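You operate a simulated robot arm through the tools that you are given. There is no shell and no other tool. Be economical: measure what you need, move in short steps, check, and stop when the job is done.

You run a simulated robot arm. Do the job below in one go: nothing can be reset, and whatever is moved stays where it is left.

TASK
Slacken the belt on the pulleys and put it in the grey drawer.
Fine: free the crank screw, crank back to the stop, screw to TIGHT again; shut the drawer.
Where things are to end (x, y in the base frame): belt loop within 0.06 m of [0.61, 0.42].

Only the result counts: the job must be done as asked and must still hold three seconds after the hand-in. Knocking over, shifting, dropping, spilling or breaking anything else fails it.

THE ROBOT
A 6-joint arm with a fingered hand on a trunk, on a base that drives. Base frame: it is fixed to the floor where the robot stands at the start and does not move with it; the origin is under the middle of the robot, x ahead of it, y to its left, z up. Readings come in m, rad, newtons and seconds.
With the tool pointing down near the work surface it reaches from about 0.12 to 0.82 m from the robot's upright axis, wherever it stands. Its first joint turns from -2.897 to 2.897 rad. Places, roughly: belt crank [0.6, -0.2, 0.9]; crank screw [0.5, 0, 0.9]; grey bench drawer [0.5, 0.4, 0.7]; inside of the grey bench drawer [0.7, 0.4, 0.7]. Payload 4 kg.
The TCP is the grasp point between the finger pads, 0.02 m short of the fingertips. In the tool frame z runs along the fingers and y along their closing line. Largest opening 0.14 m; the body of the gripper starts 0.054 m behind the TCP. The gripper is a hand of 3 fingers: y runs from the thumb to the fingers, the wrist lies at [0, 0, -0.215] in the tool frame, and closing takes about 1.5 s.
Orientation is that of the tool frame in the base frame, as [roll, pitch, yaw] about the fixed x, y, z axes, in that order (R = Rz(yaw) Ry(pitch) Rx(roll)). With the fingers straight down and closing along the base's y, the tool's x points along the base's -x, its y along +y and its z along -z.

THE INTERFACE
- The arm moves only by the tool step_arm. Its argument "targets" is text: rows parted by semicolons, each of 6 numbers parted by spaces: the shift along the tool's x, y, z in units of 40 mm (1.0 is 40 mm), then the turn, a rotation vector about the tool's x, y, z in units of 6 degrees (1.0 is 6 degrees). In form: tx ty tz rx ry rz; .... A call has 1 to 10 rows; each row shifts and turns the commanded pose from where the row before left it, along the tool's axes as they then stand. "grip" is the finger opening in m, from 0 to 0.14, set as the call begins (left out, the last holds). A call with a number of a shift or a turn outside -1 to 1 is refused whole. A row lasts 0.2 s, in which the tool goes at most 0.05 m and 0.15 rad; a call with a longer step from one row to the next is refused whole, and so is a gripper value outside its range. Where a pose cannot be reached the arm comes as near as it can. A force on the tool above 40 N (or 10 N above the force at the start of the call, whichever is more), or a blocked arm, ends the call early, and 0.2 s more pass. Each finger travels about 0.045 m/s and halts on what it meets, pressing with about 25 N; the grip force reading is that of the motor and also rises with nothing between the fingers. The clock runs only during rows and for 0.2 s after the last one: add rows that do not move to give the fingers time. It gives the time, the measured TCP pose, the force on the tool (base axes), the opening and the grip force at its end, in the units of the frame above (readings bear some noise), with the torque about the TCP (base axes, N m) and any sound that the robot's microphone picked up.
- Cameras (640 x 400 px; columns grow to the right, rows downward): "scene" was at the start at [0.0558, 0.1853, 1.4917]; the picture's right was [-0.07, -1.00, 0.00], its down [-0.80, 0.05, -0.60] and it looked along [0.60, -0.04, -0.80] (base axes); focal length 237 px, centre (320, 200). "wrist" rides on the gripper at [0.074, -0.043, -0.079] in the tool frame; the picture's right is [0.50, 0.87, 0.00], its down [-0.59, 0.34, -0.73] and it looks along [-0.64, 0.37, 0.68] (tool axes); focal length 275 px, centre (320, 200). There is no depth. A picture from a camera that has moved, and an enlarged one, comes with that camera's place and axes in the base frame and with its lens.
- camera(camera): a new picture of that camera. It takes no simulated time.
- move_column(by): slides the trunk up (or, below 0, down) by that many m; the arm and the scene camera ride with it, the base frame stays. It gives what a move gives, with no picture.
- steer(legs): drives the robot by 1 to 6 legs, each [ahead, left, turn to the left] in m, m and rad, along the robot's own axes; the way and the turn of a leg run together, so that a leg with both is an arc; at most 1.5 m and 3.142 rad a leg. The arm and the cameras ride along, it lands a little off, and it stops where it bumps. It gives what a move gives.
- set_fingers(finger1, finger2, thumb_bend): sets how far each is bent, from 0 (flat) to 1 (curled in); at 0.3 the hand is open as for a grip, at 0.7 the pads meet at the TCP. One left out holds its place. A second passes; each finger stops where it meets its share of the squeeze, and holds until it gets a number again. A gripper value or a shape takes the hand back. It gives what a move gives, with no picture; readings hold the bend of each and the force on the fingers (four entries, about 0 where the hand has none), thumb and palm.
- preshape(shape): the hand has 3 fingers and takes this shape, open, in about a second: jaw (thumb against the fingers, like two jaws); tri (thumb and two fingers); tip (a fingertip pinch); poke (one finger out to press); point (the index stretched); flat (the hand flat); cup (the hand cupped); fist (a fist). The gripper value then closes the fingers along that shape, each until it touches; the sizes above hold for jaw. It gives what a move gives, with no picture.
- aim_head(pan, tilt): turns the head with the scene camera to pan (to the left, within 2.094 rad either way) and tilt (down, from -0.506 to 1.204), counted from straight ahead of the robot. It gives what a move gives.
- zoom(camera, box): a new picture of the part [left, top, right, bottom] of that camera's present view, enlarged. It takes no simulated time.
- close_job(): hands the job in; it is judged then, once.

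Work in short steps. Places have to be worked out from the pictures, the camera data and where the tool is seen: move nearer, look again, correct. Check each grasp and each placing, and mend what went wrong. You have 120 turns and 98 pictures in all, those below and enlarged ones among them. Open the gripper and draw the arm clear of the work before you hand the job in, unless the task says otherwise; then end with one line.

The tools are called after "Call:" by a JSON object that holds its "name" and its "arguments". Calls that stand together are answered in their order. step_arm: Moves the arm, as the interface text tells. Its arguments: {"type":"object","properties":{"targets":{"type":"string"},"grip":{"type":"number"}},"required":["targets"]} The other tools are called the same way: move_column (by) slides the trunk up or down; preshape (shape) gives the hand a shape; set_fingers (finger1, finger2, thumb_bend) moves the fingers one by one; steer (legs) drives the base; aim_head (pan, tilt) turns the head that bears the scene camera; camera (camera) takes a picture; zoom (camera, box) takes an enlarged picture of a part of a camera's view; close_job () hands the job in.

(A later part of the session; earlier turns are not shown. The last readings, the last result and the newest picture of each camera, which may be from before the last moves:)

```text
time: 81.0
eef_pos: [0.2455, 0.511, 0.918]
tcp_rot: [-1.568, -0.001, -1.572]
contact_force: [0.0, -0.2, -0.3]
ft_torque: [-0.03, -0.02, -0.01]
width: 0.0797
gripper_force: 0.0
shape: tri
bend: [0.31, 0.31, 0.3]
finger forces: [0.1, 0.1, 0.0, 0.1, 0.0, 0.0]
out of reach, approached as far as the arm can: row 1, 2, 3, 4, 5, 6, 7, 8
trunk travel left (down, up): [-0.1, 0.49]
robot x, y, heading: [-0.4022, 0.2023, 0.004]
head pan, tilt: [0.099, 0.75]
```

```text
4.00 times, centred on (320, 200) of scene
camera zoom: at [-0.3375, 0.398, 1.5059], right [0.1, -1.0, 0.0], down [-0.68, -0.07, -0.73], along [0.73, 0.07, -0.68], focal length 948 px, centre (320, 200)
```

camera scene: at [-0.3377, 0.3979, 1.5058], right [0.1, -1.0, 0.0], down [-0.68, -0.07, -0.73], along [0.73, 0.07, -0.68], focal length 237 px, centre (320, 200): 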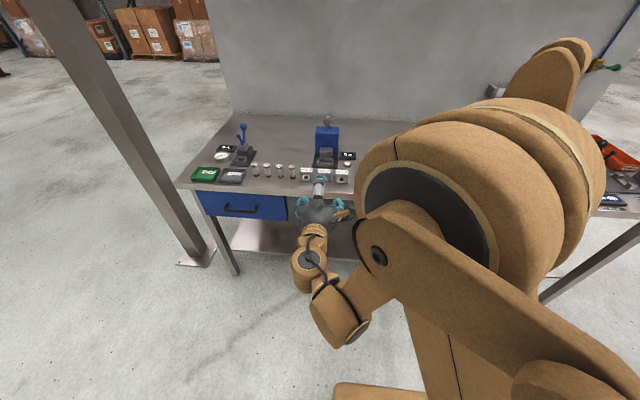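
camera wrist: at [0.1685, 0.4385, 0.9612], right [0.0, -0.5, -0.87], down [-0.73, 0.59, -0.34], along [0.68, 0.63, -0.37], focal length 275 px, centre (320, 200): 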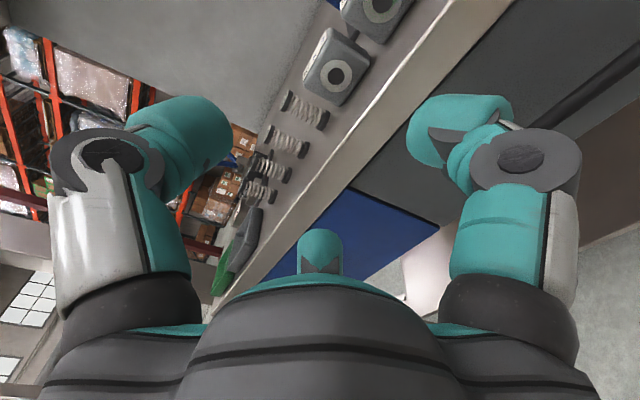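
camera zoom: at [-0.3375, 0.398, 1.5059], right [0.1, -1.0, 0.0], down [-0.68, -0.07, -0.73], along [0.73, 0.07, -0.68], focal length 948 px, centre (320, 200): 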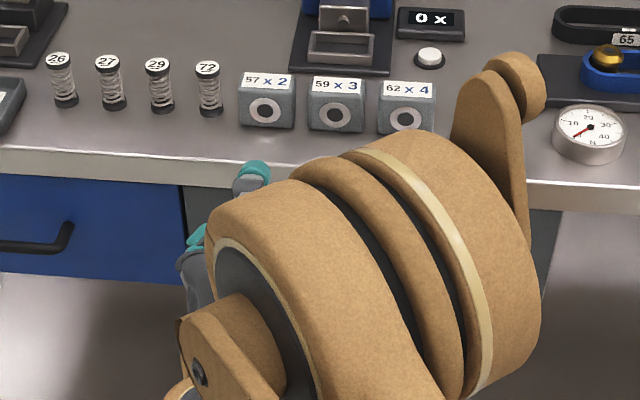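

The low horizontal pose is limited so close in. I lower the trunk by 0.1 m, and look at where the hand ends up.

Call:
{"name": "move_column", "arguments": {"by": -0.1}}

Call:
{"name": "step_arm", "arguments": {"targets": "0.4 0.1 -0.3 0 0 0;0.4 0.1 0 0 0 0;0.4 0.1 0 0 0 0;0.4 0.2 0 0 0 0;0.4 0.2 0 0 0 0;0 0 0 0 0 0"}}

```text
time: 82.3
eef_pos: [0.2467, 0.512, 0.8196]
tcp_rot: [-1.569, -0.002, -1.572]
contact_force: [1.1, 0.0, 0.6]
ft_torque: [0.02, 0.03, -0.01]
width: 0.0794
gripper_force: 0.0
shape: tri
bend: [0.31, 0.31, 0.3]
finger forces: [0.1, 0.0, 0.1, 0.0, 0.1, 0.1]
trunk travel left (down, up): [0.0, 0.59]
robot x, y, heading: [-0.4056, 0.2008, 0.001]
head pan, tilt: [0.099, 0.75]
```

```text
time: 83.7
eef_pos: [0.2801, 0.4665, 0.8152]
tcp_rot: [-1.568, -0.002, -1.573]
contact_force: [0.2, 0.5, -0.3]
ft_torque: [0.0, -0.01, 0.01]
width: 0.0798
gripper_force: 0.0
shape: tri
bend: [0.31, 0.31, 0.3]
finger forces: [0.1, 0.0, 0.0, 0.1, 0.1, 0.1]
out of reach, approached as far as the arm can: row 1, 2, 3, 4, 5
trunk travel left (down, up): [0.0, 0.59]
robot x, y, heading: [-0.4037, 0.1994, -0.002]
head pan, tilt: [0.099, 0.75]
```

The reachable low zone lies further out. I drive back 0.15 m and try again with the arm stretched more.

Call:
{"name": "steer", "arguments": {"legs": [[-0.17, 0.05, 0]]}}

Call:
{"name": "step_arm", "arguments": {"targets": "0.2 0 0.9 0 0 0;0.2 0 0.9 0 0 0;0.2 0.3 0.5 0 0 0;0.2 0.4 0 0 0 0;0.2 0.4 0 0 0 0;0 0 0 0 0 0"}}

Call:
{"name": "camera", "arguments": {"camera": "wrist"}}

Call:
{"name": "camera", "arguments": {"camera": "scene"}}

```text
time: 85.2
eef_pos: [0.1086, 0.5183, 0.8146]
tcp_rot: [-1.569, -0.002, -1.57]
contact_force: [0.2, 0.2, 0.2]
ft_torque: [-0.02, -0.01, 0.02]
width: 0.0796
gripper_force: 0.1
shape: tri
bend: [0.31, 0.31, 0.3]
finger forces: [0.1, 0.0, 0.0, 0.0, 0.0, 0.0]
trunk travel left (down, up): [0.0, 0.59]
robot x, y, heading: [-0.5731, 0.2487, 0.0]
head pan, tilt: [0.099, 0.75]
```

```text
time: 86.6
eef_pos: [0.2004, 0.4782, 0.77]
tcp_rot: [-1.569, -0.002, -1.571]
contact_force: [-0.6, -0.2, -0.4]
ft_torque: [-0.01, -0.02, -0.01]
width: 0.0798
gripper_force: 0.1
shape: tri
bend: [0.31, 0.31, 0.3]
finger forces: [0.0, 0.0, 0.0, 0.1, 0.1, 0.1]
trunk travel left (down, up): [0.0, 0.59]
robot x, y, heading: [-0.5714, 0.252, -0.0]
head pan, tilt: [0.099, 0.75]
```

```text
34 pictures are left
camera wrist: at [0.123, 0.4045, 0.8126], right [0.0, -0.5, -0.87], down [-0.73, 0.59, -0.34], along [0.68, 0.64, -0.37], focal length 275 px, centre (320, 200)
```

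wrist: 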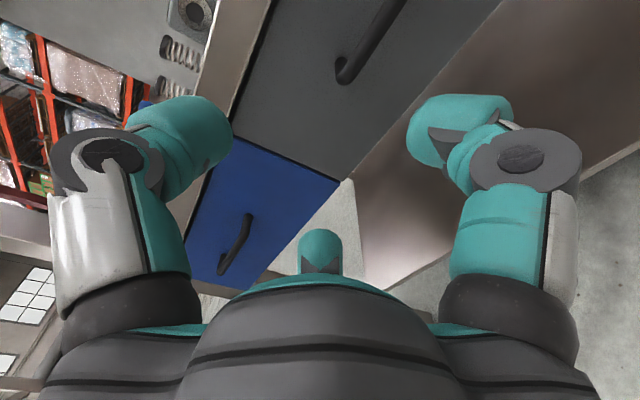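

```text
33 pictures are left
camera scene: at [-0.5085, 0.4479, 1.4058], right [0.1, -0.99, 0.0], down [-0.68, -0.07, -0.73], along [0.73, 0.07, -0.68], focal length 237 px, centre (320, 200)
```

scene: 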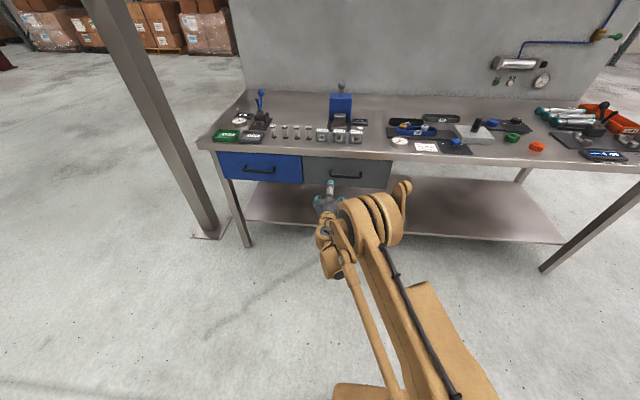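

Reached (z 0.77). I enlarge the handle in the scene view to triangulate its height.

Call:
{"name": "zoom", "arguments": {"camera": "scene", "box": [290, 140, 410, 215]}}

Call:
{"name": "zoom", "arguments": {"camera": "wrist", "box": [240, 0, 440, 120]}}

```text
5.33 times, centred on (350, 178) of scene
camera zoom: at [-0.5085, 0.4479, 1.4058], right [0.1, -0.99, 0.0], down [-0.68, -0.07, -0.73], along [0.73, 0.07, -0.68], focal length 1263 px, centre (160, 320)
```

zoom: 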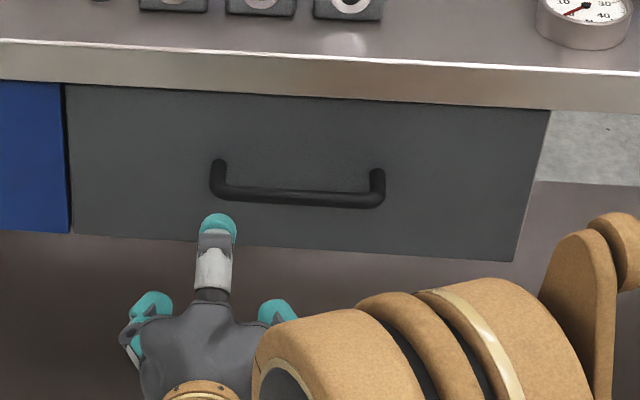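

```text
3.20 times, centred on (340, 60) of wrist
camera zoom: at [0.123, 0.4045, 0.8126], right [0.0, -0.5, -0.87], down [-0.73, 0.59, -0.34], along [0.68, 0.64, -0.37], focal length 881 px, centre (256, 648)
```

zoom: 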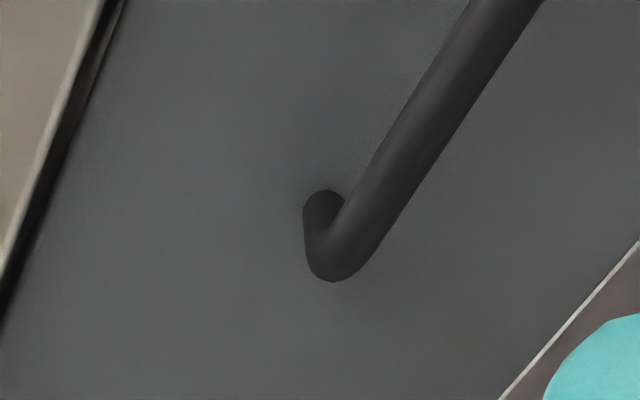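

Handle estimate: bar y 0.345–0.487, x≈0.386, z≈0.728. I approach to x 0.31 at mid-bar and check.

Call:
{"name": "step_arm", "arguments": {"targets": "0.4 0.27 0.6 0 0 0;0.4 0.26 0.6 0 0 0;0.4 0.26 0.75 0 0 0;0.35 0.26 0.75 0 0 0;0 0 0 0 0 0"}}

Call:
{"name": "camera", "arguments": {"camera": "wrist"}}

Call:
{"name": "zoom", "arguments": {"camera": "scene", "box": [290, 140, 410, 215]}}

```text
time: 87.8
eef_pos: [0.2929, 0.4122, 0.7564]
tcp_rot: [-1.572, -0.002, -1.571]
contact_force: [0.0, 0.4, -0.2]
ft_torque: [-0.01, 0.01, 0.02]
width: 0.0797
gripper_force: 0.0
shape: tri
bend: [0.31, 0.31, 0.3]
finger forces: [0.0, 0.0, 0.0, 0.1, 0.0, 0.1]
out of reach, approached as far as the arm can: row 3, 4
trunk travel left (down, up): [0.0, 0.59]
robot x, y, heading: [-0.5722, 0.2438, -0.001]
head pan, tilt: [0.099, 0.75]
```

```text
30 pictures are left
camera wrist: at [0.2155, 0.338, 0.7991], right [0.0, -0.5, -0.87], down [-0.74, 0.59, -0.34], along [0.68, 0.64, -0.37], focal length 275 px, centre (320, 200)
```

wrist: 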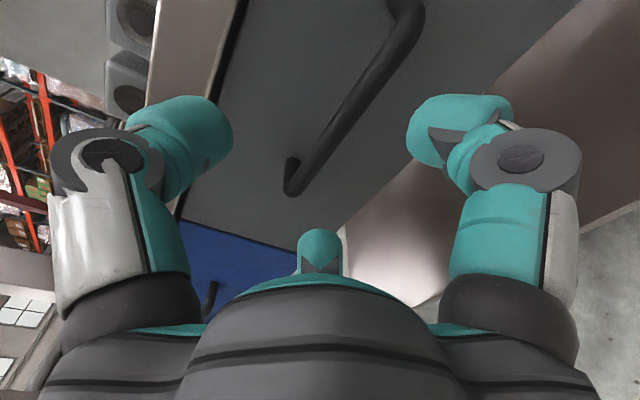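

```text
5.33 times, centred on (350, 178) of scene
camera zoom: at [-0.5085, 0.4478, 1.4059], right [0.1, -0.99, 0.0], down [-0.68, -0.07, -0.73], along [0.73, 0.07, -0.68], focal length 1263 px, centre (160, 320)
```

zoom: 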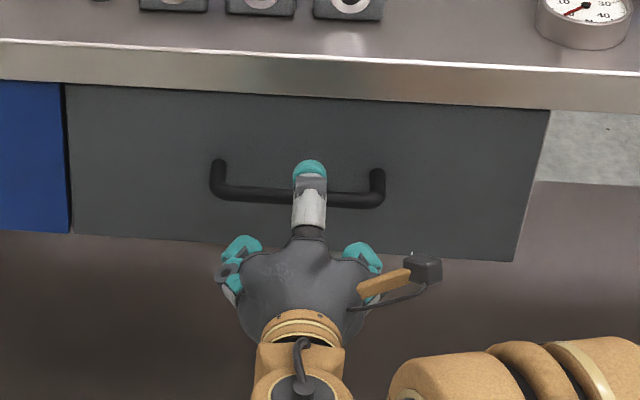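

Bar refined: x≈0.379, z≈0.739, centre y≈0.416. The arm is near its low limit, so I tilt the hand 15° nose-down, draw it back a little, and drive 0.1 m forward.

Call:
{"name": "step_arm", "arguments": {"targets": "0 0 -0.9 0 0 0;0 0 -0.9 -0.5 0 0;0 0 -0.9 -1 0 0;0 0 0 -1 0 0;0 0 0 0 0 0"}}

Call:
{"name": "steer", "arguments": {"legs": [[0.1, 0.0, 0]]}}

```text
time: 89.0
eef_pos: [0.1851, 0.412, 0.7566]
tcp_rot: [-1.831, -0.001, -1.571]
contact_force: [0.0, 0.9, -0.4]
ft_torque: [-0.03, 0.02, 0.0]
width: 0.0797
gripper_force: 0.1
shape: tri
bend: [0.31, 0.31, 0.3]
finger forces: [0.0, 0.0, 0.0, 0.0, 0.0, 0.0]
trunk travel left (down, up): [0.0, 0.59]
robot x, y, heading: [-0.5742, 0.2479, 0.001]
head pan, tilt: [0.099, 0.75]
```

```text
time: 90.2
eef_pos: [0.2877, 0.412, 0.7577]
tcp_rot: [-1.831, -0.003, -1.573]
contact_force: [0.3, -0.9, 0.4]
ft_torque: [0.01, -0.02, 0.03]
width: 0.0795
gripper_force: 0.0
shape: tri
bend: [0.31, 0.31, 0.3]
finger forces: [0.0, 0.1, 0.0, 0.0, 0.0, 0.0]
trunk travel left (down, up): [0.0, 0.59]
robot x, y, heading: [-0.4705, 0.2517, 0.001]
head pan, tilt: [0.099, 0.75]
```

Now approach the bar, opening 0.08, stopping short for a check.

Call:
{"name": "step_arm", "arguments": {"targets": "-0.05 -0.06 0.6 0 0 0;-0.05 -0.05 0.6 0 0 0;0 0 0 0 0 0"}}

Call:
{"name": "camera", "arguments": {"camera": "wrist"}}

```text
time: 91.0
eef_pos: [0.3336, 0.4153, 0.7491]
tcp_rot: [-1.831, -0.003, -1.57]
contact_force: [-0.3, -0.6, 0.3]
ft_torque: [0.03, -0.03, -0.01]
width: 0.0796
gripper_force: 0.1
shape: tri
bend: [0.31, 0.31, 0.3]
finger forces: [0.0, 0.0, 0.0, 0.0, 0.0, 0.0]
trunk travel left (down, up): [0.0, 0.59]
robot x, y, heading: [-0.4716, 0.249, 0.002]
head pan, tilt: [0.099, 0.75]
```

```text
28 pictures are left
camera wrist: at [0.269, 0.3427, 0.8105], right [-0.22, -0.5, -0.84], down [-0.8, 0.59, -0.14], along [0.56, 0.64, -0.53], focal length 275 px, centre (320, 200)
```

wrist: 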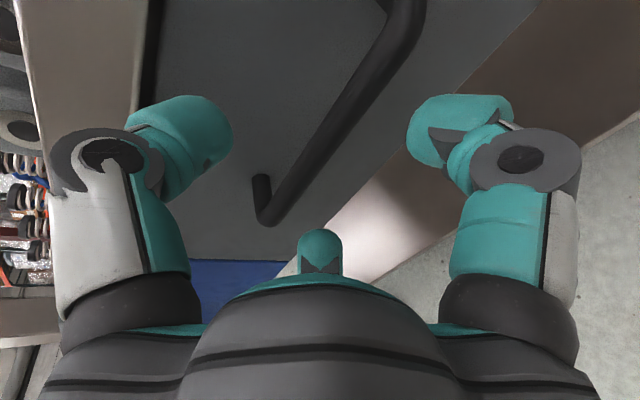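

Bar lies between the digits, just ahead. Move on 38 mm and close.

Call:
{"name": "step_arm", "arguments": {"targets": "0 0.02 0.5 0 0 0;0 0.03 0.46 0 0 0;0 0 0 0 0 0"}}

Call:
{"name": "step_arm", "arguments": {"targets": "0 0 0 0 0 0;0 0 0 0 0 0;0 0 0 0 0 0;0 0 0 0 0 0;0 0 0 0 0 0;0 0 0 0 0 0;0 0 0 0 0 0;0 0 0 0 0 0", "grip": 0.0}}

Call:
{"name": "camera", "arguments": {"camera": "wrist"}}

```text
time: 91.8
eef_pos: [0.3705, 0.4163, 0.7365]
tcp_rot: [-1.831, -0.001, -1.572]
contact_force: [0.5, -0.1, -0.5]
ft_torque: [0.03, 0.0, -0.01]
width: 0.0796
gripper_force: 0.0
shape: tri
bend: [0.31, 0.31, 0.3]
finger forces: [0.0, 0.1, 0.0, 0.0, 0.1, 0.0]
trunk travel left (down, up): [0.0, 0.59]
robot x, y, heading: [-0.4732, 0.2533, 0.0]
head pan, tilt: [0.099, 0.75]
```

```text
time: 93.5
eef_pos: [0.3711, 0.4166, 0.735]
tcp_rot: [-1.833, -0.002, -1.571]
contact_force: [1.7, -0.2, -18.9]
ft_torque: [-0.03, -0.13, -0.01]
width: 0.0145
gripper_force: 25.0
shape: tri
bend: [0.96, 0.96, 0.62]
finger forces: [22.3, 21.7, 0.1, 0.0, 21.3, 0.0]
trunk travel left (down, up): [0.0, 0.59]
robot x, y, heading: [-0.4723, 0.2524, 0.001]
head pan, tilt: [0.099, 0.75]
```

```text
27 pictures are left
camera wrist: at [0.3067, 0.3427, 0.797], right [-0.22, -0.5, -0.84], down [-0.8, 0.59, -0.14], along [0.56, 0.64, -0.53], focal length 275 px, centre (320, 200)
```

wrist: 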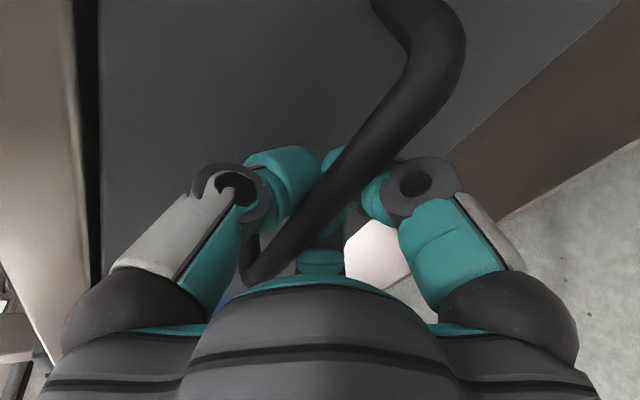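

The bar is gripped. Pull by driving straight back, first 0.1 m to check.

Call:
{"name": "steer", "arguments": {"legs": [[-0.1, 0, 0]]}}

Call:
{"name": "camera", "arguments": {"camera": "scene"}}

```text
time: 94.7
eef_pos: [0.2707, 0.4173, 0.7358]
tcp_rot: [-1.834, -0.003, -1.572]
contact_force: [-0.4, -4.9, -24.4]
ft_torque: [-0.02, -0.12, -0.01]
width: 0.0146
gripper_force: 24.8
shape: tri
bend: [0.96, 0.96, 0.62]
finger forces: [22.0, 23.8, 0.1, 0.0, 19.5, 0.0]
trunk travel left (down, up): [0.0, 0.59]
robot x, y, heading: [-0.5713, 0.2504, 0.0]
head pan, tilt: [0.099, 0.75]
```

```text
26 pictures are left
camera scene: at [-0.5055, 0.448, 1.4056], right [0.1, -0.99, 0.0], down [-0.68, -0.07, -0.73], along [0.73, 0.07, -0.68], focal length 237 px, centre (320, 200)
```

scene: 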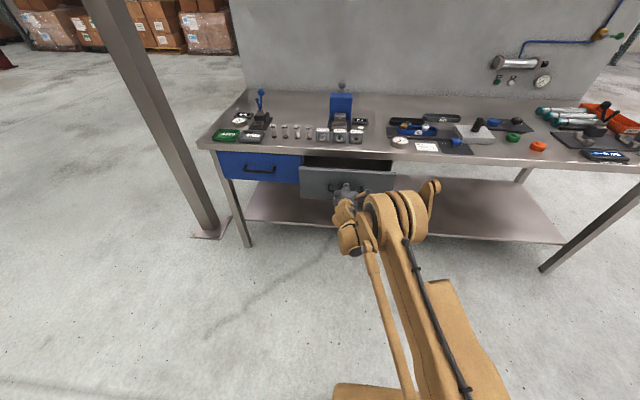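

The drawer follows. Pull another 0.2 m.

Call:
{"name": "steer", "arguments": {"legs": [[-0.21, 0, 0]]}}

Call:
{"name": "camera", "arguments": {"camera": "scene"}}

```text
time: 96.3
eef_pos: [0.0587, 0.4165, 0.7355]
tcp_rot: [-1.836, -0.002, -1.569]
contact_force: [0.3, -1.6, -23.7]
ft_torque: [-0.01, -0.14, 0.01]
width: 0.0141
gripper_force: 24.9
shape: tri
bend: [0.97, 0.96, 0.62]
finger forces: [15.3, 16.4, 0.0, 0.0, 19.9, 0.0]
trunk travel left (down, up): [0.0, 0.59]
robot x, y, heading: [-0.7839, 0.2482, 0.006]
head pan, tilt: [0.099, 0.75]
```

```text
25 pictures are left
camera scene: at [-0.7173, 0.4476, 1.4056], right [0.1, -0.99, 0.0], down [-0.68, -0.07, -0.73], along [0.73, 0.07, -0.68], focal length 237 px, centre (320, 200)
```

scene: 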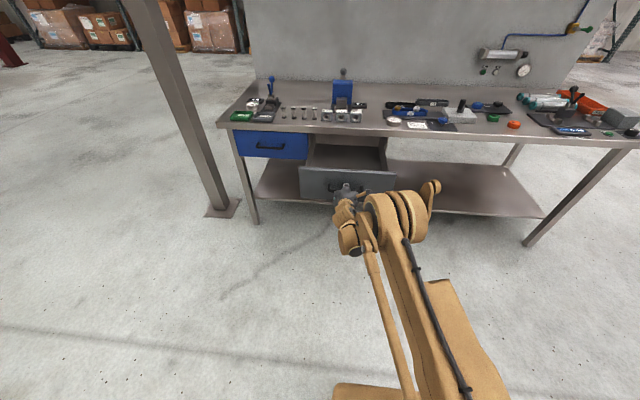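

Drawer is open ~0.31 m. Release the bar, back straight off, and raise the trunk again.

Call:
{"name": "step_arm", "arguments": {"targets": "0 0 0 0 0 0;0 0 0 0 0 0;0 0 0 0 0 0;0 0 0 0 0 0;0 0 0 0 0 0;0 0 0 0 0 0;0 0 0 0 0 0", "grip": 0.08}}

Call:
{"name": "steer", "arguments": {"legs": [[-0.15, 0, 0]]}}

Call:
{"name": "move_column", "arguments": {"by": 0.1}}

Call:
{"name": "step_arm", "arguments": {"targets": "0 -0.9 0 -1 0 0;0 -0.9 0 -1 0 0;0 -0.9 0 -1 0 0;0 -0.9 0 -1 0 0;0 -0.9 0 -1 0 0;0 -0.9 0 -1 0 0;0 0 0 -1 0 0;0 0 0 -1 0 0;0 0 0 -1 0 0;0 0 0 -1 0 0"}}

Call:
{"name": "camera", "arguments": {"camera": "scene"}}

```text
time: 98.0
eef_pos: [0.0569, 0.4171, 0.7363]
tcp_rot: [-1.832, -0.001, -1.57]
contact_force: [-1.0, -0.2, 0.2]
ft_torque: [-0.04, 0.04, 0.02]
width: 0.0795
gripper_force: 0.1
shape: tri
bend: [0.31, 0.31, 0.3]
finger forces: [0.0, 0.1, 0.0, 0.0, 0.1, 0.0]
trunk travel left (down, up): [0.0, 0.59]
robot x, y, heading: [-0.7833, 0.2496, 0.002]
head pan, tilt: [0.099, 0.75]
```

```text
time: 99.3
eef_pos: [-0.0949, 0.4163, 0.7366]
tcp_rot: [-1.831, -0.002, -1.57]
contact_force: [-0.2, -0.1, -0.5]
ft_torque: [0.01, 0.0, 0.01]
width: 0.0797
gripper_force: 0.1
shape: tri
bend: [0.31, 0.31, 0.3]
finger forces: [0.0, 0.0, 0.1, 0.1, 0.0, 0.1]
trunk travel left (down, up): [0.0, 0.59]
robot x, y, heading: [-0.9386, 0.248, 0.007]
head pan, tilt: [0.099, 0.75]
```

```text
time: 100.7
eef_pos: [-0.0949, 0.4152, 0.8375]
tcp_rot: [-1.831, -0.001, -1.568]
contact_force: [-1.3, 0.7, -0.8]
ft_torque: [0.02, 0.02, -0.04]
width: 0.0795
gripper_force: 0.0
shape: tri
bend: [0.31, 0.31, 0.3]
finger forces: [0.0, 0.0, 0.0, 0.0, 0.1, 0.0]
trunk travel left (down, up): [-0.1, 0.49]
robot x, y, heading: [-0.934, 0.252, 0.008]
head pan, tilt: [0.099, 0.75]
```

```text
time: 102.8
eef_pos: [-0.0779, 0.3967, 1.0279]
tcp_rot: [-2.879, -0.001, -1.569]
contact_force: [-0.6, 0.4, 1.3]
ft_torque: [-0.01, -0.01, -0.02]
width: 0.08
gripper_force: 0.0
shape: tri
bend: [0.31, 0.31, 0.3]
finger forces: [0.0, 0.1, 0.0, 0.0, 0.0, 0.1]
out of reach, approached as far as the arm can: row 6, 7, 8, 9, 10
trunk travel left (down, up): [-0.1, 0.49]
robot x, y, heading: [-0.9341, 0.248, 0.009]
head pan, tilt: [0.099, 0.75]
```

```text
24 pictures are left
camera scene: at [-0.8712, 0.4466, 1.5058], right [0.1, -0.99, 0.0], down [-0.68, -0.07, -0.73], along [0.73, 0.08, -0.68], focal length 237 px, centre (320, 200)
```

scene: 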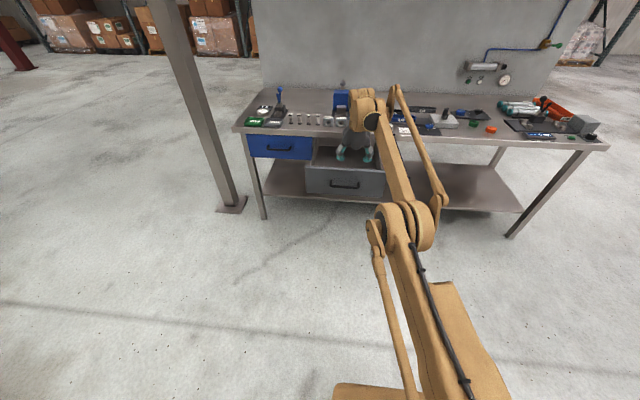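

Drawer open with handle clear. I finish pitching the hand down and pull it in, then drive to the right of the drawer and forward.

Call:
{"name": "step_arm", "arguments": {"targets": "0 0.9 -0.2 -0.5 0 0;0 0.9 -0.2 -1 0 0;0 0.9 -0.2 -1 0 0;0 0.9 -0.2 0 0 0;0 0.9 -0.2 0 0 0;0 0.9 0 0 0 0;0 0.9 0 0 0 0;0 0.9 0 0 0 0;0 0.9 0 0 0 0;0 0.9 0 0 0 0"}}

Call:
{"name": "steer", "arguments": {"legs": [[0, -0.37, 0], [0.84, 0, 0]]}}

Call:
{"name": "aim_head", "arguments": {"pan": 0.1, "tilt": 0.93}}

Call:
{"name": "camera", "arguments": {"camera": "scene"}}

Call:
{"name": "camera", "arguments": {"camera": "wrist"}}

```text
time: 105.0
eef_pos: [-0.2442, 0.4466, 1.171]
tcp_rot: [-3.14, -0.001, -1.568]
contact_force: [-0.5, -0.8, -0.6]
ft_torque: [0.02, 0.03, -0.02]
width: 0.0796
gripper_force: 0.1
shape: tri
bend: [0.31, 0.31, 0.3]
finger forces: [0.0, 0.1, 0.0, 0.0, 0.1, 0.0]
out of reach, approached as far as the arm can: row 1, 2, 3, 4, 5, 6, 7, 8, 9, 10
trunk travel left (down, up): [-0.1, 0.49]
robot x, y, heading: [-0.9338, 0.2465, 0.001]
head pan, tilt: [0.099, 0.75]
```

```text
time: 111.5
eef_pos: [0.6006, 0.0817, 1.1711]
tcp_rot: [3.141, -0.001, -1.569]
contact_force: [0.1, -1.0, -0.1]
ft_torque: [0.0, 0.0, 0.01]
width: 0.0798
gripper_force: 0.1
shape: tri
bend: [0.31, 0.31, 0.3]
finger forces: [0.0, 0.0, 0.0, 0.1, 0.1, 0.0]
trunk travel left (down, up): [-0.1, 0.49]
robot x, y, heading: [-0.0904, -0.1164, 0.0]
head pan, tilt: [0.099, 0.75]
```

```text
time: 112.2
eef_pos: [0.6021, 0.0823, 1.1714]
tcp_rot: [3.141, -0.002, -1.57]
contact_force: [-1.3, 0.4, -0.2]
ft_torque: [0.02, 0.0, -0.02]
width: 0.0798
gripper_force: 0.1
shape: tri
bend: [0.31, 0.31, 0.3]
finger forces: [0.0, 0.0, 0.0, 0.1, 0.0, 0.0]
trunk travel left (down, up): [-0.1, 0.49]
robot x, y, heading: [-0.0887, -0.1136, 0.005]
head pan, tilt: [0.099, 0.93]
```

```text
23 pictures are left
camera scene: at [-0.0346, 0.0821, 1.4918], right [0.1, -0.99, 0.0], down [-0.8, -0.08, -0.6], along [0.59, 0.06, -0.8], focal length 237 px, centre (320, 200)
```

scene: 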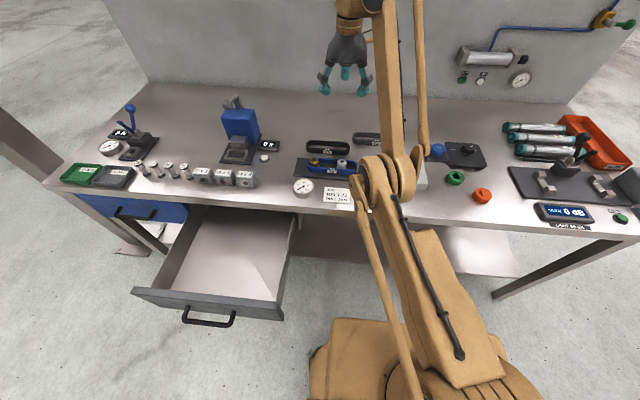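

```text
22 pictures are left
camera wrist: at [0.6459, 0.0086, 1.2502], right [-0.87, -0.5, 0.0], down [-0.34, 0.59, 0.73], along [-0.37, 0.63, -0.68], focal length 275 px, centre (320, 200)
```

wrist: 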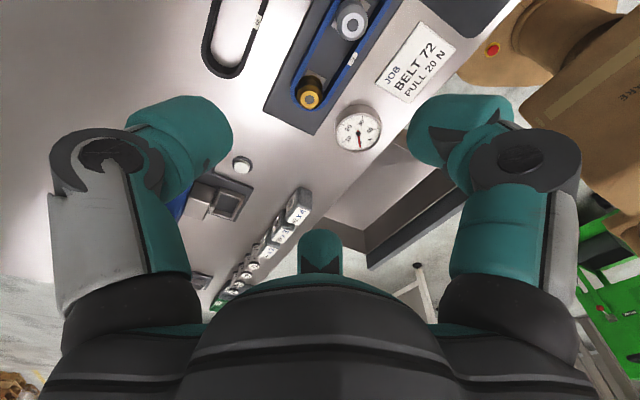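

Drawer is open and clear. Belt: pulleys at (0.571, 0.159) and (0.570, 0.066), belt centre ≈(0.570, 0.097). I move above it and down to z≈1.0.

Call:
{"name": "step_arm", "arguments": {"targets": "-0.19 0.4 0.8 0 0 0;-0.18 0.4 0.8 0 0 0;0 0 0.9 0 0 0;0 0 0.9 0 0 0;0 0 0.9 0 0 0;0 0 0 0 0 0", "grip": 0.11}}

Call:
{"name": "camera", "arguments": {"camera": "wrist"}}

Call:
{"name": "zoom", "arguments": {"camera": "scene", "box": [260, 100, 400, 215]}}

```text
time: 113.6
eef_pos: [0.6633, 0.127, 1.0732]
tcp_rot: [3.141, -0.002, -1.569]
contact_force: [0.3, -0.4, 0.1]
ft_torque: [-0.03, -0.03, -0.01]
width: 0.1094
gripper_force: 0.1
shape: tri
bend: [0.24, 0.24, 0.23]
finger forces: [0.0, 0.1, 0.0, 0.1, 0.0, 0.1]
out of reach, approached as far as the arm can: row 1, 2, 3, 4, 5
trunk travel left (down, up): [-0.1, 0.49]
robot x, y, heading: [-0.0906, -0.1154, 0.002]
head pan, tilt: [0.099, 0.93]
```

```text
21 pictures are left
camera wrist: at [0.7072, 0.0539, 1.1531], right [-0.87, -0.5, 0.0], down [-0.34, 0.59, 0.73], along [-0.37, 0.63, -0.68], focal length 275 px, centre (320, 200)
```

wrist: 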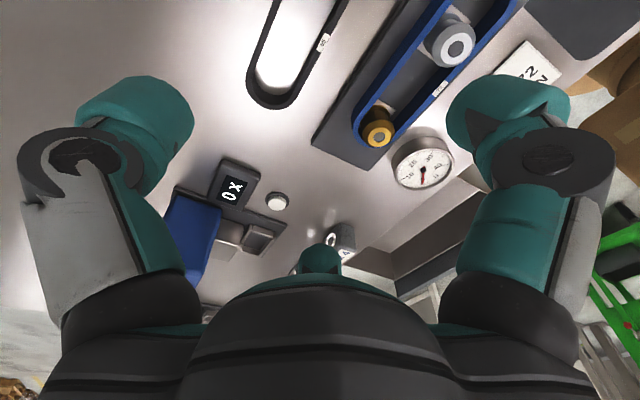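

```text
3.48 times, centred on (330, 158) of scene
camera zoom: at [-0.0347, 0.0821, 1.4917], right [0.1, -0.99, 0.0], down [-0.8, -0.08, -0.6], along [0.59, 0.06, -0.8], focal length 824 px, centre (285, 348)
```

zoom: 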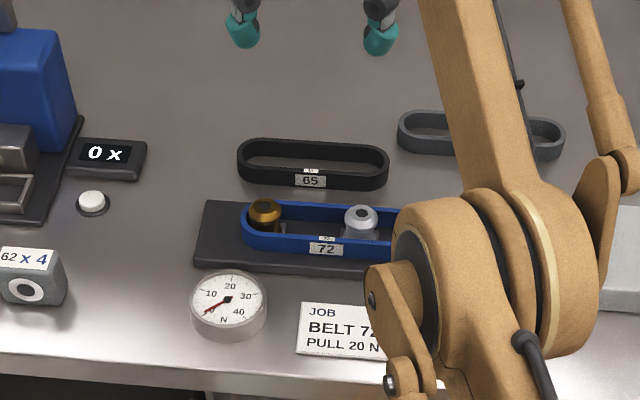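

The arm is in a different elbow branch (elbow low), which limits pulling in. I'll drive back into free space and work it back to the elbow-up branch by stretching and then retracting.

Call:
{"name": "steer", "arguments": {"legs": [[-0.85, 0, 0]]}}

Call:
{"name": "step_arm", "arguments": {"targets": "0 -0.9 0.3 0 0 0;0 -0.9 0.3 0 0 0;0 -0.9 0.3 0 0 0;0 -0.9 0.3 0 0 0;0 0 0.5 0 0 0;0 0 0.5 0 0 0"}}

Call:
{"name": "step_arm", "arguments": {"targets": "0 0.9 0.5 0 0 0;0 0.9 0.5 0 0 0;0 0.9 0.3 0 0 0;0 0.9 0 0 0 0;0 0.9 0 0 0 0;0 0.9 0 0 0 0;0 0.9 0 0 0 0;0 0.9 0 0 0 0"}}

Call:
{"name": "camera", "arguments": {"camera": "scene"}}

```text
time: 118.1
eef_pos: [-0.1933, 0.1246, 1.075]
tcp_rot: [3.141, -0.001, -1.565]
contact_force: [0.0, -0.6, 0.0]
ft_torque: [0.02, 0.02, -0.01]
width: 0.1099
gripper_force: 0.0
shape: tri
bend: [0.24, 0.24, 0.23]
finger forces: [0.0, 0.1, 0.1, 0.1, 0.0, 0.0]
trunk travel left (down, up): [-0.1, 0.49]
robot x, y, heading: [-0.9494, -0.1227, 0.007]
head pan, tilt: [0.099, 0.93]
```

```text
time: 119.5
eef_pos: [-0.1584, 0.0972, 0.9684]
tcp_rot: [3.138, -0.001, -1.565]
contact_force: [-0.9, -0.6, 0.2]
ft_torque: [0.0, -0.01, -0.01]
width: 0.1096
gripper_force: 0.0
shape: tri
bend: [0.24, 0.24, 0.23]
finger forces: [0.0, 0.0, 0.0, 0.0, 0.0, 0.1]
out of reach, approached as far as the arm can: row 1, 2, 3, 4
trunk travel left (down, up): [-0.1, 0.49]
robot x, y, heading: [-0.9498, -0.1222, 0.01]
head pan, tilt: [0.099, 0.93]
```

```text
time: 121.3
eef_pos: [-0.4472, 0.0931, 0.9206]
tcp_rot: [3.139, -0.002, -1.565]
contact_force: [0.3, -0.6, -0.3]
ft_torque: [0.01, 0.01, 0.05]
width: 0.1097
gripper_force: 0.1
shape: tri
bend: [0.24, 0.24, 0.23]
finger forces: [0.0, 0.0, 0.1, 0.0, 0.1, 0.0]
trunk travel left (down, up): [-0.1, 0.49]
robot x, y, heading: [-0.9484, -0.1171, 0.005]
head pan, tilt: [0.099, 0.93]
```

```text
19 pictures are left
camera scene: at [-0.8922, 0.0775, 1.4918], right [0.11, -0.99, 0.0], down [-0.8, -0.09, -0.6], along [0.59, 0.06, -0.8], focal length 237 px, centre (320, 200)
```

scene: 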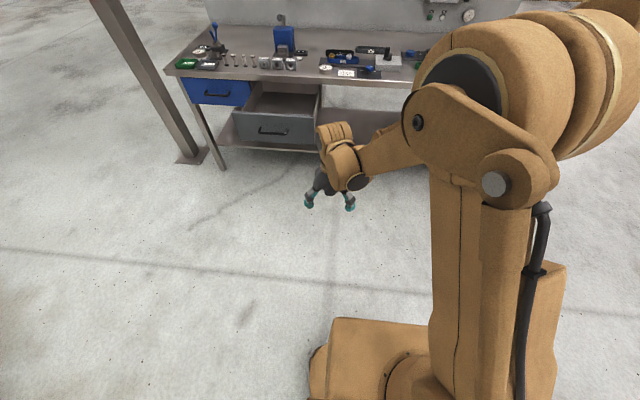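

Elbow-up again and retracted freely. Raise the hand and drive forward.

Call:
{"name": "step_arm", "arguments": {"targets": "0 0 -0.9 0 0 0;0 0 -0.9 0 0 0;0 0 -0.9 0 0 0;0 0 -0.9 0 0 0;0 0 -0.9 0 0 0;0 0 -0.9 0 0 0;0 0 -0.5 0 0 0"}}

Call:
{"name": "steer", "arguments": {"legs": [[0.85, 0, -0.007]]}}

Call:
{"name": "step_arm", "arguments": {"targets": "0 -0.85 0 0 0 0;0 -0.85 0 0 0 0;0 -0.85 0.3 0 0 0;0 -0.85 0.6 0 0 0;0 -0.85 0.8 0 0 0;0 0 0.8 0 0 0;0 0 0.8 0 0 0;0 0 0 0 0 0"}}

Call:
{"name": "camera", "arguments": {"camera": "wrist"}}

```text
time: 122.9
eef_pos: [-0.4461, 0.0942, 1.1552]
tcp_rot: [3.141, -0.001, -1.567]
contact_force: [-1.0, 1.4, -0.4]
ft_torque: [0.0, 0.0, -0.03]
width: 0.1098
gripper_force: 0.2
shape: tri
bend: [0.24, 0.24, 0.23]
finger forces: [0.1, 0.0, 0.0, 0.0, 0.0, 0.0]
trunk travel left (down, up): [-0.1, 0.49]
robot x, y, heading: [-0.9444, -0.1203, 0.002]
head pan, tilt: [0.099, 0.93]
```

```text
time: 127.5
eef_pos: [0.4099, 0.0971, 1.155]
tcp_rot: [3.14, -0.001, -1.571]
contact_force: [0.5, -0.1, -0.1]
ft_torque: [-0.02, -0.01, 0.0]
width: 0.1101
gripper_force: 0.1
shape: tri
bend: [0.24, 0.24, 0.23]
finger forces: [0.0, 0.1, 0.0, 0.0, 0.0, 0.1]
trunk travel left (down, up): [-0.1, 0.49]
robot x, y, heading: [-0.0899, -0.1128, -0.003]
head pan, tilt: [0.099, 0.93]
```

```text
time: 129.3
eef_pos: [0.5789, 0.0946, 1.0227]
tcp_rot: [3.14, -0.003, -1.571]
contact_force: [-0.5, 0.2, -0.9]
ft_torque: [0.01, -0.01, 0.01]
width: 0.1099
gripper_force: 0.0
shape: tri
bend: [0.24, 0.24, 0.23]
finger forces: [0.0, 0.0, 0.0, 0.0, 0.0, 0.0]
trunk travel left (down, up): [-0.1, 0.49]
robot x, y, heading: [-0.0927, -0.116, 0.001]
head pan, tilt: [0.099, 0.93]
```

```text
18 pictures are left
camera wrist: at [0.6226, 0.0221, 1.102], right [-0.87, -0.5, 0.0], down [-0.34, 0.59, 0.73], along [-0.37, 0.63, -0.68], focal length 275 px, centre (320, 200)
```

wrist: 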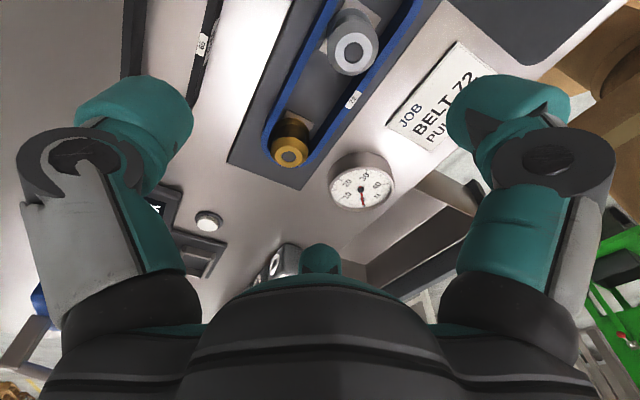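

Belt axis x≈0.5705, half-width ≈0.025. I'll squeeze it across its width: hand centre offset to x≈0.556, y≈0.08 (keeping clear of the gauge), opening 0.10.

Call:
{"name": "step_arm", "arguments": {"targets": "0.36 0.59 0 0 0 0;0 0 0.75 0 0 0;0 0 0.75 0 0 0;0 0 0 0 0 0", "grip": 0.1}}

Call:
{"name": "camera", "arguments": {"camera": "wrist"}}

Call:
{"name": "zoom", "arguments": {"camera": "scene", "box": [260, 120, 400, 215]}}

```text
time: 130.3
eef_pos: [0.556, 0.0803, 0.963]
tcp_rot: [3.139, -0.003, -1.571]
contact_force: [-0.2, 0.9, 0.4]
ft_torque: [0.0, 0.03, 0.03]
width: 0.1004
gripper_force: 0.1
shape: tri
bend: [0.26, 0.26, 0.24]
finger forces: [0.0, 0.0, 0.0, 0.0, 0.0, 0.1]
trunk travel left (down, up): [-0.1, 0.49]
robot x, y, heading: [-0.0915, -0.1164, -0.0]
head pan, tilt: [0.099, 0.93]
```

```text
17 pictures are left
camera wrist: at [0.5988, 0.0076, 1.0418], right [-0.87, -0.5, 0.0], down [-0.34, 0.59, 0.73], along [-0.37, 0.63, -0.68], focal length 275 px, centre (320, 200)
```

wrist: 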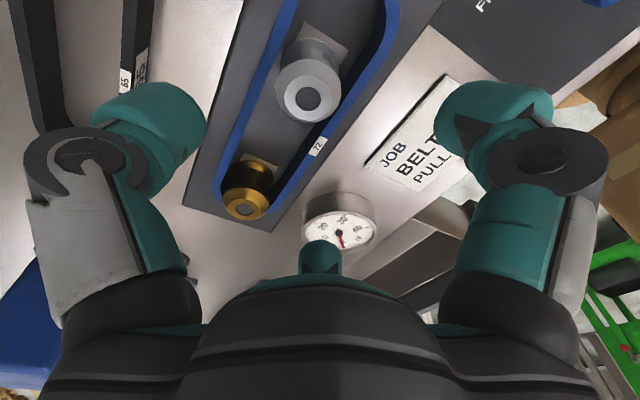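

```text
4.21 times, centred on (330, 168) of scene
camera zoom: at [-0.0361, 0.0813, 1.4917], right [0.1, -0.99, 0.0], down [-0.8, -0.08, -0.6], along [0.59, 0.06, -0.8], focal length 998 px, centre (278, 337)
```

zoom: 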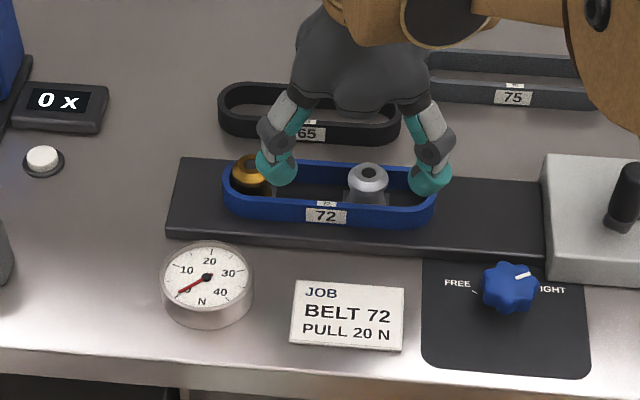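

Refined: belt centre ≈(0.567, 0.100), pulley tops z≈0.906, gauge low and clear. Descend with small corrections, then close.

Call:
{"name": "step_arm", "arguments": {"targets": "-0.25 0.05 0.5 0 0 0;0 0 0.6 0 0 0;0 0 0.52 0 0 0;0 0 0 0 0 0"}}

Call:
{"name": "camera", "arguments": {"camera": "wrist"}}

```text
time: 131.3
eef_pos: [0.553, 0.0914, 0.8989]
tcp_rot: [3.138, -0.001, -1.572]
contact_force: [0.6, 0.2, -0.3]
ft_torque: [0.01, 0.03, 0.01]
width: 0.1003
gripper_force: 0.1
shape: tri
bend: [0.26, 0.26, 0.24]
finger forces: [0.0, 0.0, 0.1, 0.1, 0.0, 0.0]
trunk travel left (down, up): [-0.1, 0.49]
robot x, y, heading: [-0.0909, -0.1128, 0.001]
head pan, tilt: [0.099, 0.93]
```

```text
15 pictures are left
camera wrist: at [0.5964, 0.0176, 0.9769], right [-0.87, -0.5, 0.0], down [-0.34, 0.59, 0.73], along [-0.37, 0.63, -0.68], focal length 275 px, centre (320, 200)
```

wrist: 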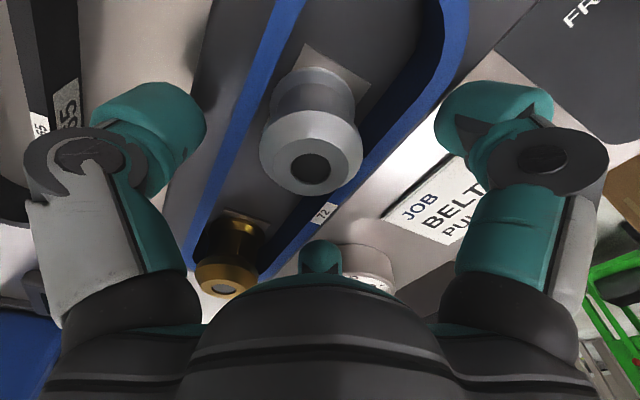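

Belt lies between the digits, no contact. Close.

Call:
{"name": "step_arm", "arguments": {"targets": "0 0 0 0 0 0;0 0 0 0 0 0;0 0 0 0 0 0;0 0 0 0 0 0;0 0 0 0 0 0;0 0 0 0 0 0;0 0 0 0 0 0;0 0 0 0 0 0", "grip": 0.02}}

Call:
{"name": "camera", "arguments": {"camera": "wrist"}}

```text
time: 133.1
eef_pos: [0.5524, 0.0914, 0.899]
tcp_rot: [3.138, -0.001, -1.571]
contact_force: [0.6, 0.7, -0.2]
ft_torque: [0.05, -0.04, 0.0]
width: 0.0668
gripper_force: 25.0
shape: tri
bend: [0.39, 0.4, 0.31]
finger forces: [14.6, 17.2, 0.1, 0.0, 31.8, 0.0]
trunk travel left (down, up): [-0.1, 0.49]
robot x, y, heading: [-0.0907, -0.115, -0.003]
head pan, tilt: [0.099, 0.93]
```

```text
14 pictures are left
camera wrist: at [0.5964, 0.0177, 0.9772], right [-0.87, -0.5, 0.0], down [-0.34, 0.59, 0.73], along [-0.37, 0.63, -0.68], focal length 275 px, centre (320, 200)
```

wrist: 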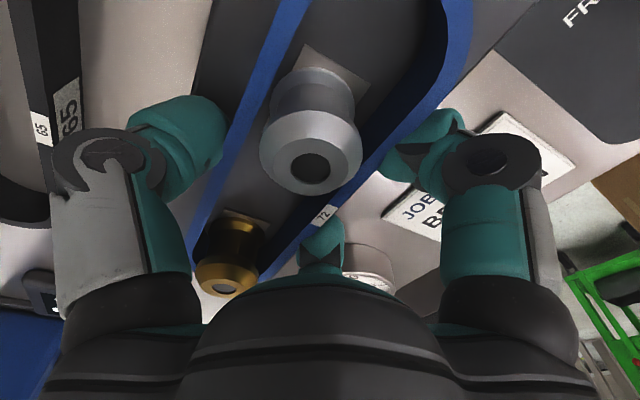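

Gripped as predicted (0.067). Lift slowly.

Call:
{"name": "step_arm", "arguments": {"targets": "0 0 -0.25 0 0 0;0 0 -0.25 0 0 0;0 0 -0.4 0 0 0;0 0 -0.5 0 0 0;0 0 -0.6 0 0 0;0 0 0 0 0 0"}}

Call:
{"name": "zoom", "arguments": {"camera": "scene", "box": [240, 90, 440, 225]}}

```text
time: 134.5
eef_pos: [0.5533, 0.0908, 0.9798]
tcp_rot: [3.14, -0.002, -1.57]
contact_force: [0.4, -0.4, -1.1]
ft_torque: [-0.04, -0.01, -0.01]
width: 0.0668
gripper_force: 25.2
shape: tri
bend: [0.39, 0.4, 0.31]
finger forces: [14.8, 17.4, 0.0, 0.1, 32.2, 0.0]
trunk travel left (down, up): [-0.1, 0.49]
robot x, y, heading: [-0.0909, -0.1173, -0.0]
head pan, tilt: [0.099, 0.93]
```

```text
2.96 times, centred on (340, 158) of scene
camera zoom: at [-0.0359, 0.0814, 1.4917], right [0.1, -0.99, 0.0], down [-0.8, -0.08, -0.6], along [0.59, 0.06, -0.8], focal length 702 px, centre (261, 326)
```

zoom: 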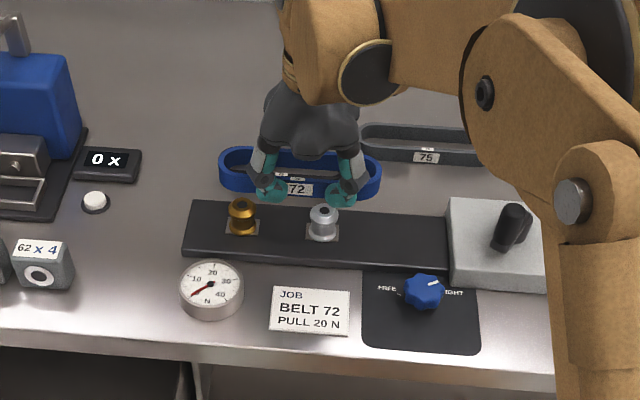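

Belt lifted off level. Raise, bring it back over the front edge, then left above the open drawer.

Call:
{"name": "step_arm", "arguments": {"targets": "0 0 -0.9 0 0 0;0 0 -0.9 0 0 0;0 0 -0.9 0 0 0;0 0.85 0 0 0 0;0 0.85 0 0 0 0;0 0.85 0 0 0 0;0 0.85 0 0 0 0;0 0.85 0 0 0 0;0 0.85 0 0 0 0;0 0.85 0 0 0 0"}}

Call:
{"name": "step_arm", "arguments": {"targets": "-0.8 0 0 0 0 0;-0.8 0 0 0 0 0;-0.8 0 0 0 0 0;-0.8 0 0 0 0 0;-0.8 0 0 0 0 0;-0.8 0 0 0 0 0;-0.8 0 0 0 0 0;-0.8 0 0 0 0 0;-0.8 0 0 0 0 0;-0.8 0 0 0 0 0"}}

Call:
{"name": "camera", "arguments": {"camera": "scene"}}

```text
time: 136.7
eef_pos: [0.3131, 0.0907, 1.087]
tcp_rot: [3.138, -0.001, -1.572]
contact_force: [0.2, 0.1, -0.9]
ft_torque: [0.04, -0.01, -0.04]
width: 0.0667
gripper_force: 25.3
shape: tri
bend: [0.39, 0.4, 0.31]
finger forces: [14.9, 17.4, 0.1, 0.1, 32.3, 0.1]
trunk travel left (down, up): [-0.1, 0.49]
robot x, y, heading: [-0.0925, -0.1161, 0.002]
head pan, tilt: [0.099, 0.93]
```

```text
time: 138.9
eef_pos: [0.3156, 0.4125, 1.0855]
tcp_rot: [3.14, -0.002, -1.57]
contact_force: [0.5, -1.1, -0.7]
ft_torque: [-0.01, 0.02, 0.0]
width: 0.0669
gripper_force: 24.9
shape: tri
bend: [0.39, 0.41, 0.31]
finger forces: [15.2, 17.6, 0.1, 0.0, 32.7, 0.0]
trunk travel left (down, up): [-0.1, 0.49]
robot x, y, heading: [-0.0882, -0.1177, 0.002]
head pan, tilt: [0.099, 0.93]
```

```text
12 pictures are left
camera scene: at [-0.0359, 0.0823, 1.4916], right [0.1, -0.99, 0.0], down [-0.8, -0.08, -0.6], along [0.59, 0.06, -0.8], focal length 237 px, centre (320, 200)
```

scene: 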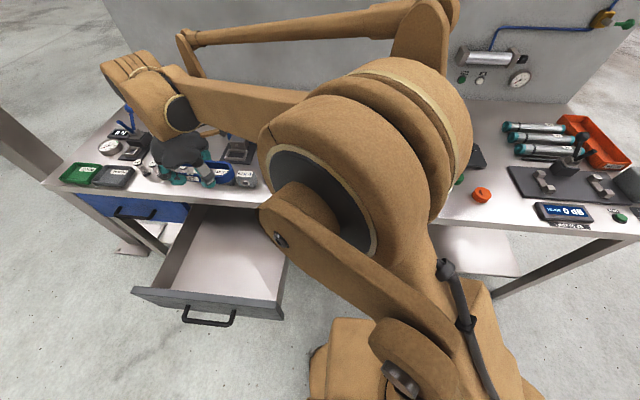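

Over the drawer. Shift to x≈0.283 (belt centre 0.296 → 0.61 when shut) and lower most of the way.

Call:
{"name": "step_arm", "arguments": {"targets": "0 0.81 0 0 0 0;0 0 0.9 0 0 0;0 0 0.9 0 0 0;0 0 0.9 0 0 0;0 0 0.9 0 0 0;0 0 0.9 0 0 0;0 0 0.9 0 0 0;0 0 0.9 0 0 0;0 0 0 0 0 0"}}

Call:
{"name": "camera", "arguments": {"camera": "wrist"}}

```text
time: 140.9
eef_pos: [0.2811, 0.4107, 0.8333]
tcp_rot: [3.14, -0.004, -1.573]
contact_force: [0.0, -0.2, -0.7]
ft_torque: [0.0, 0.0, 0.01]
width: 0.0667
gripper_force: 24.8
shape: tri
bend: [0.39, 0.41, 0.31]
finger forces: [15.2, 17.7, 0.0, 0.0, 32.9, 0.1]
trunk travel left (down, up): [-0.1, 0.49]
robot x, y, heading: [-0.0888, -0.1161, 0.004]
head pan, tilt: [0.099, 0.93]
```

```text
11 pictures are left
camera wrist: at [0.325, 0.3374, 0.9121], right [-0.87, -0.5, 0.0], down [-0.34, 0.59, 0.73], along [-0.37, 0.63, -0.68], focal length 275 px, centre (320, 200)
```

wrist: 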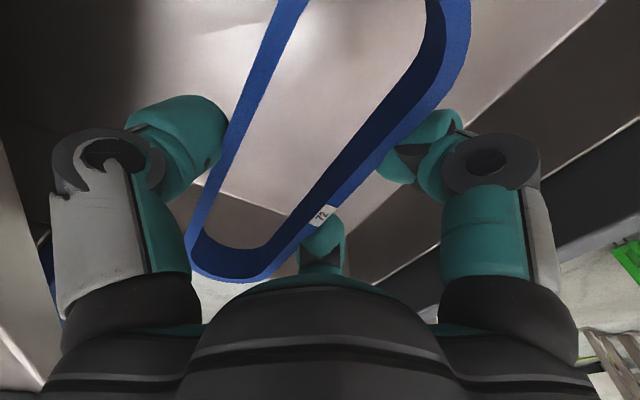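

Belt still held, above the drawer floor. Continue down in small steps, watching force.

Call:
{"name": "step_arm", "arguments": {"targets": "0 0 0.6 0 0 0;0 0 0.6 0 0 0;0 0 0.5 0 0 0;0 0 0 0 0 0"}}

Call:
{"name": "step_arm", "arguments": {"targets": "0 0 0.2 0 0 0;0 0 0 0 0 0"}}

Call:
{"name": "step_arm", "arguments": {"targets": "0 0 0.2 0 0 0;0 0 0 0 0 0"}}

Call:
{"name": "zoom", "arguments": {"camera": "scene", "box": [120, 180, 300, 330]}}

```text
time: 141.9
eef_pos: [0.2817, 0.4109, 0.7654]
tcp_rot: [3.14, -0.003, -1.571]
contact_force: [0.1, 0.3, -0.5]
ft_torque: [0.0, 0.01, 0.03]
width: 0.0668
gripper_force: 24.7
shape: tri
bend: [0.39, 0.41, 0.31]
finger forces: [15.1, 17.8, 0.0, 0.0, 33.0, 0.1]
trunk travel left (down, up): [-0.1, 0.49]
robot x, y, heading: [-0.0932, -0.1161, 0.005]
head pan, tilt: [0.099, 0.93]
```

```text
time: 142.5
eef_pos: [0.2821, 0.4107, 0.7578]
tcp_rot: [3.139, -0.003, -1.571]
contact_force: [0.6, -0.1, -0.2]
ft_torque: [-0.01, 0.04, -0.01]
width: 0.0666
gripper_force: 24.8
shape: tri
bend: [0.39, 0.41, 0.31]
finger forces: [15.3, 17.7, 0.0, 0.0, 33.0, 0.0]
trunk travel left (down, up): [-0.1, 0.49]
robot x, y, heading: [-0.0926, -0.1119, 0.004]
head pan, tilt: [0.099, 0.93]
```

```text
time: 143.1
eef_pos: [0.2829, 0.4109, 0.7498]
tcp_rot: [3.14, -0.003, -1.57]
contact_force: [0.7, 0.4, -0.4]
ft_torque: [-0.03, 0.03, -0.03]
width: 0.067
gripper_force: 24.9
shape: tri
bend: [0.39, 0.41, 0.31]
finger forces: [15.2, 17.8, 0.0, 0.1, 33.1, 0.0]
trunk travel left (down, up): [-0.1, 0.49]
robot x, y, heading: [-0.0914, -0.1139, 0.005]
head pan, tilt: [0.099, 0.93]
```

```text
2.67 times, centred on (210, 255) of scene
camera zoom: at [-0.0361, 0.0817, 1.4917], right [0.1, -0.99, 0.0], down [-0.8, -0.08, -0.6], along [0.59, 0.06, -0.8], focal length 632 px, centre (613, 53)
```

zoom: 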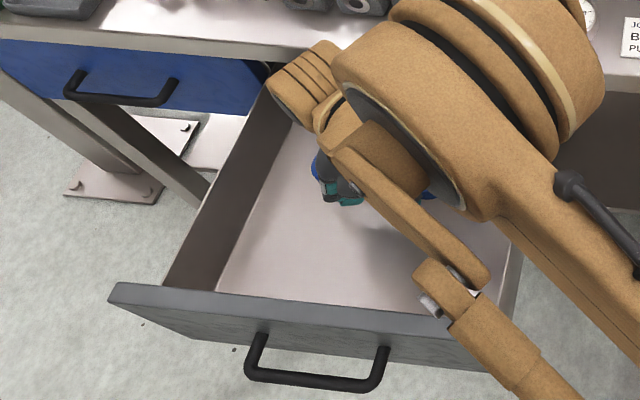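

Not yet touching. Continue down.

Call:
{"name": "step_arm", "arguments": {"targets": "0 0 0.25 0 0 0;0 0 0 0 0 0"}}

Call:
{"name": "step_arm", "arguments": {"targets": "0 0 0.2 0 0 0;0 0 0 0 0 0"}}

Call:
{"name": "step_arm", "arguments": {"targets": "0 0 0.2 0 0 0;0 0 0 0 0 0"}}

```text
time: 143.7
eef_pos: [0.2824, 0.411, 0.739]
tcp_rot: [3.141, -0.004, -1.572]
contact_force: [0.2, -0.3, -0.4]
ft_torque: [-0.03, 0.0, 0.0]
width: 0.0669
gripper_force: 25.3
shape: tri
bend: [0.39, 0.41, 0.31]
finger forces: [15.3, 17.8, 0.0, 0.0, 33.0, 0.0]
trunk travel left (down, up): [-0.1, 0.49]
robot x, y, heading: [-0.0886, -0.1141, 0.005]
head pan, tilt: [0.099, 0.93]
```

```text
time: 144.3
eef_pos: [0.2834, 0.4102, 0.7318]
tcp_rot: [3.14, -0.004, -1.571]
contact_force: [0.6, 0.1, -0.8]
ft_torque: [-0.03, 0.01, -0.01]
width: 0.0667
gripper_force: 25.0
shape: tri
bend: [0.39, 0.41, 0.31]
finger forces: [15.3, 17.8, 0.0, 0.0, 33.0, 0.0]
trunk travel left (down, up): [-0.1, 0.49]
robot x, y, heading: [-0.093, -0.1153, -0.001]
head pan, tilt: [0.099, 0.93]
```

```text
time: 144.9
eef_pos: [0.2817, 0.4116, 0.723]
tcp_rot: [3.139, -0.003, -1.571]
contact_force: [-0.6, 0.3, -0.3]
ft_torque: [0.0, 0.03, 0.02]
width: 0.0669
gripper_force: 25.0
shape: tri
bend: [0.39, 0.41, 0.31]
finger forces: [15.2, 17.8, 0.0, 0.1, 33.0, 0.0]
trunk travel left (down, up): [-0.1, 0.49]
robot x, y, heading: [-0.0929, -0.1138, -0.0]
head pan, tilt: [0.099, 0.93]
```

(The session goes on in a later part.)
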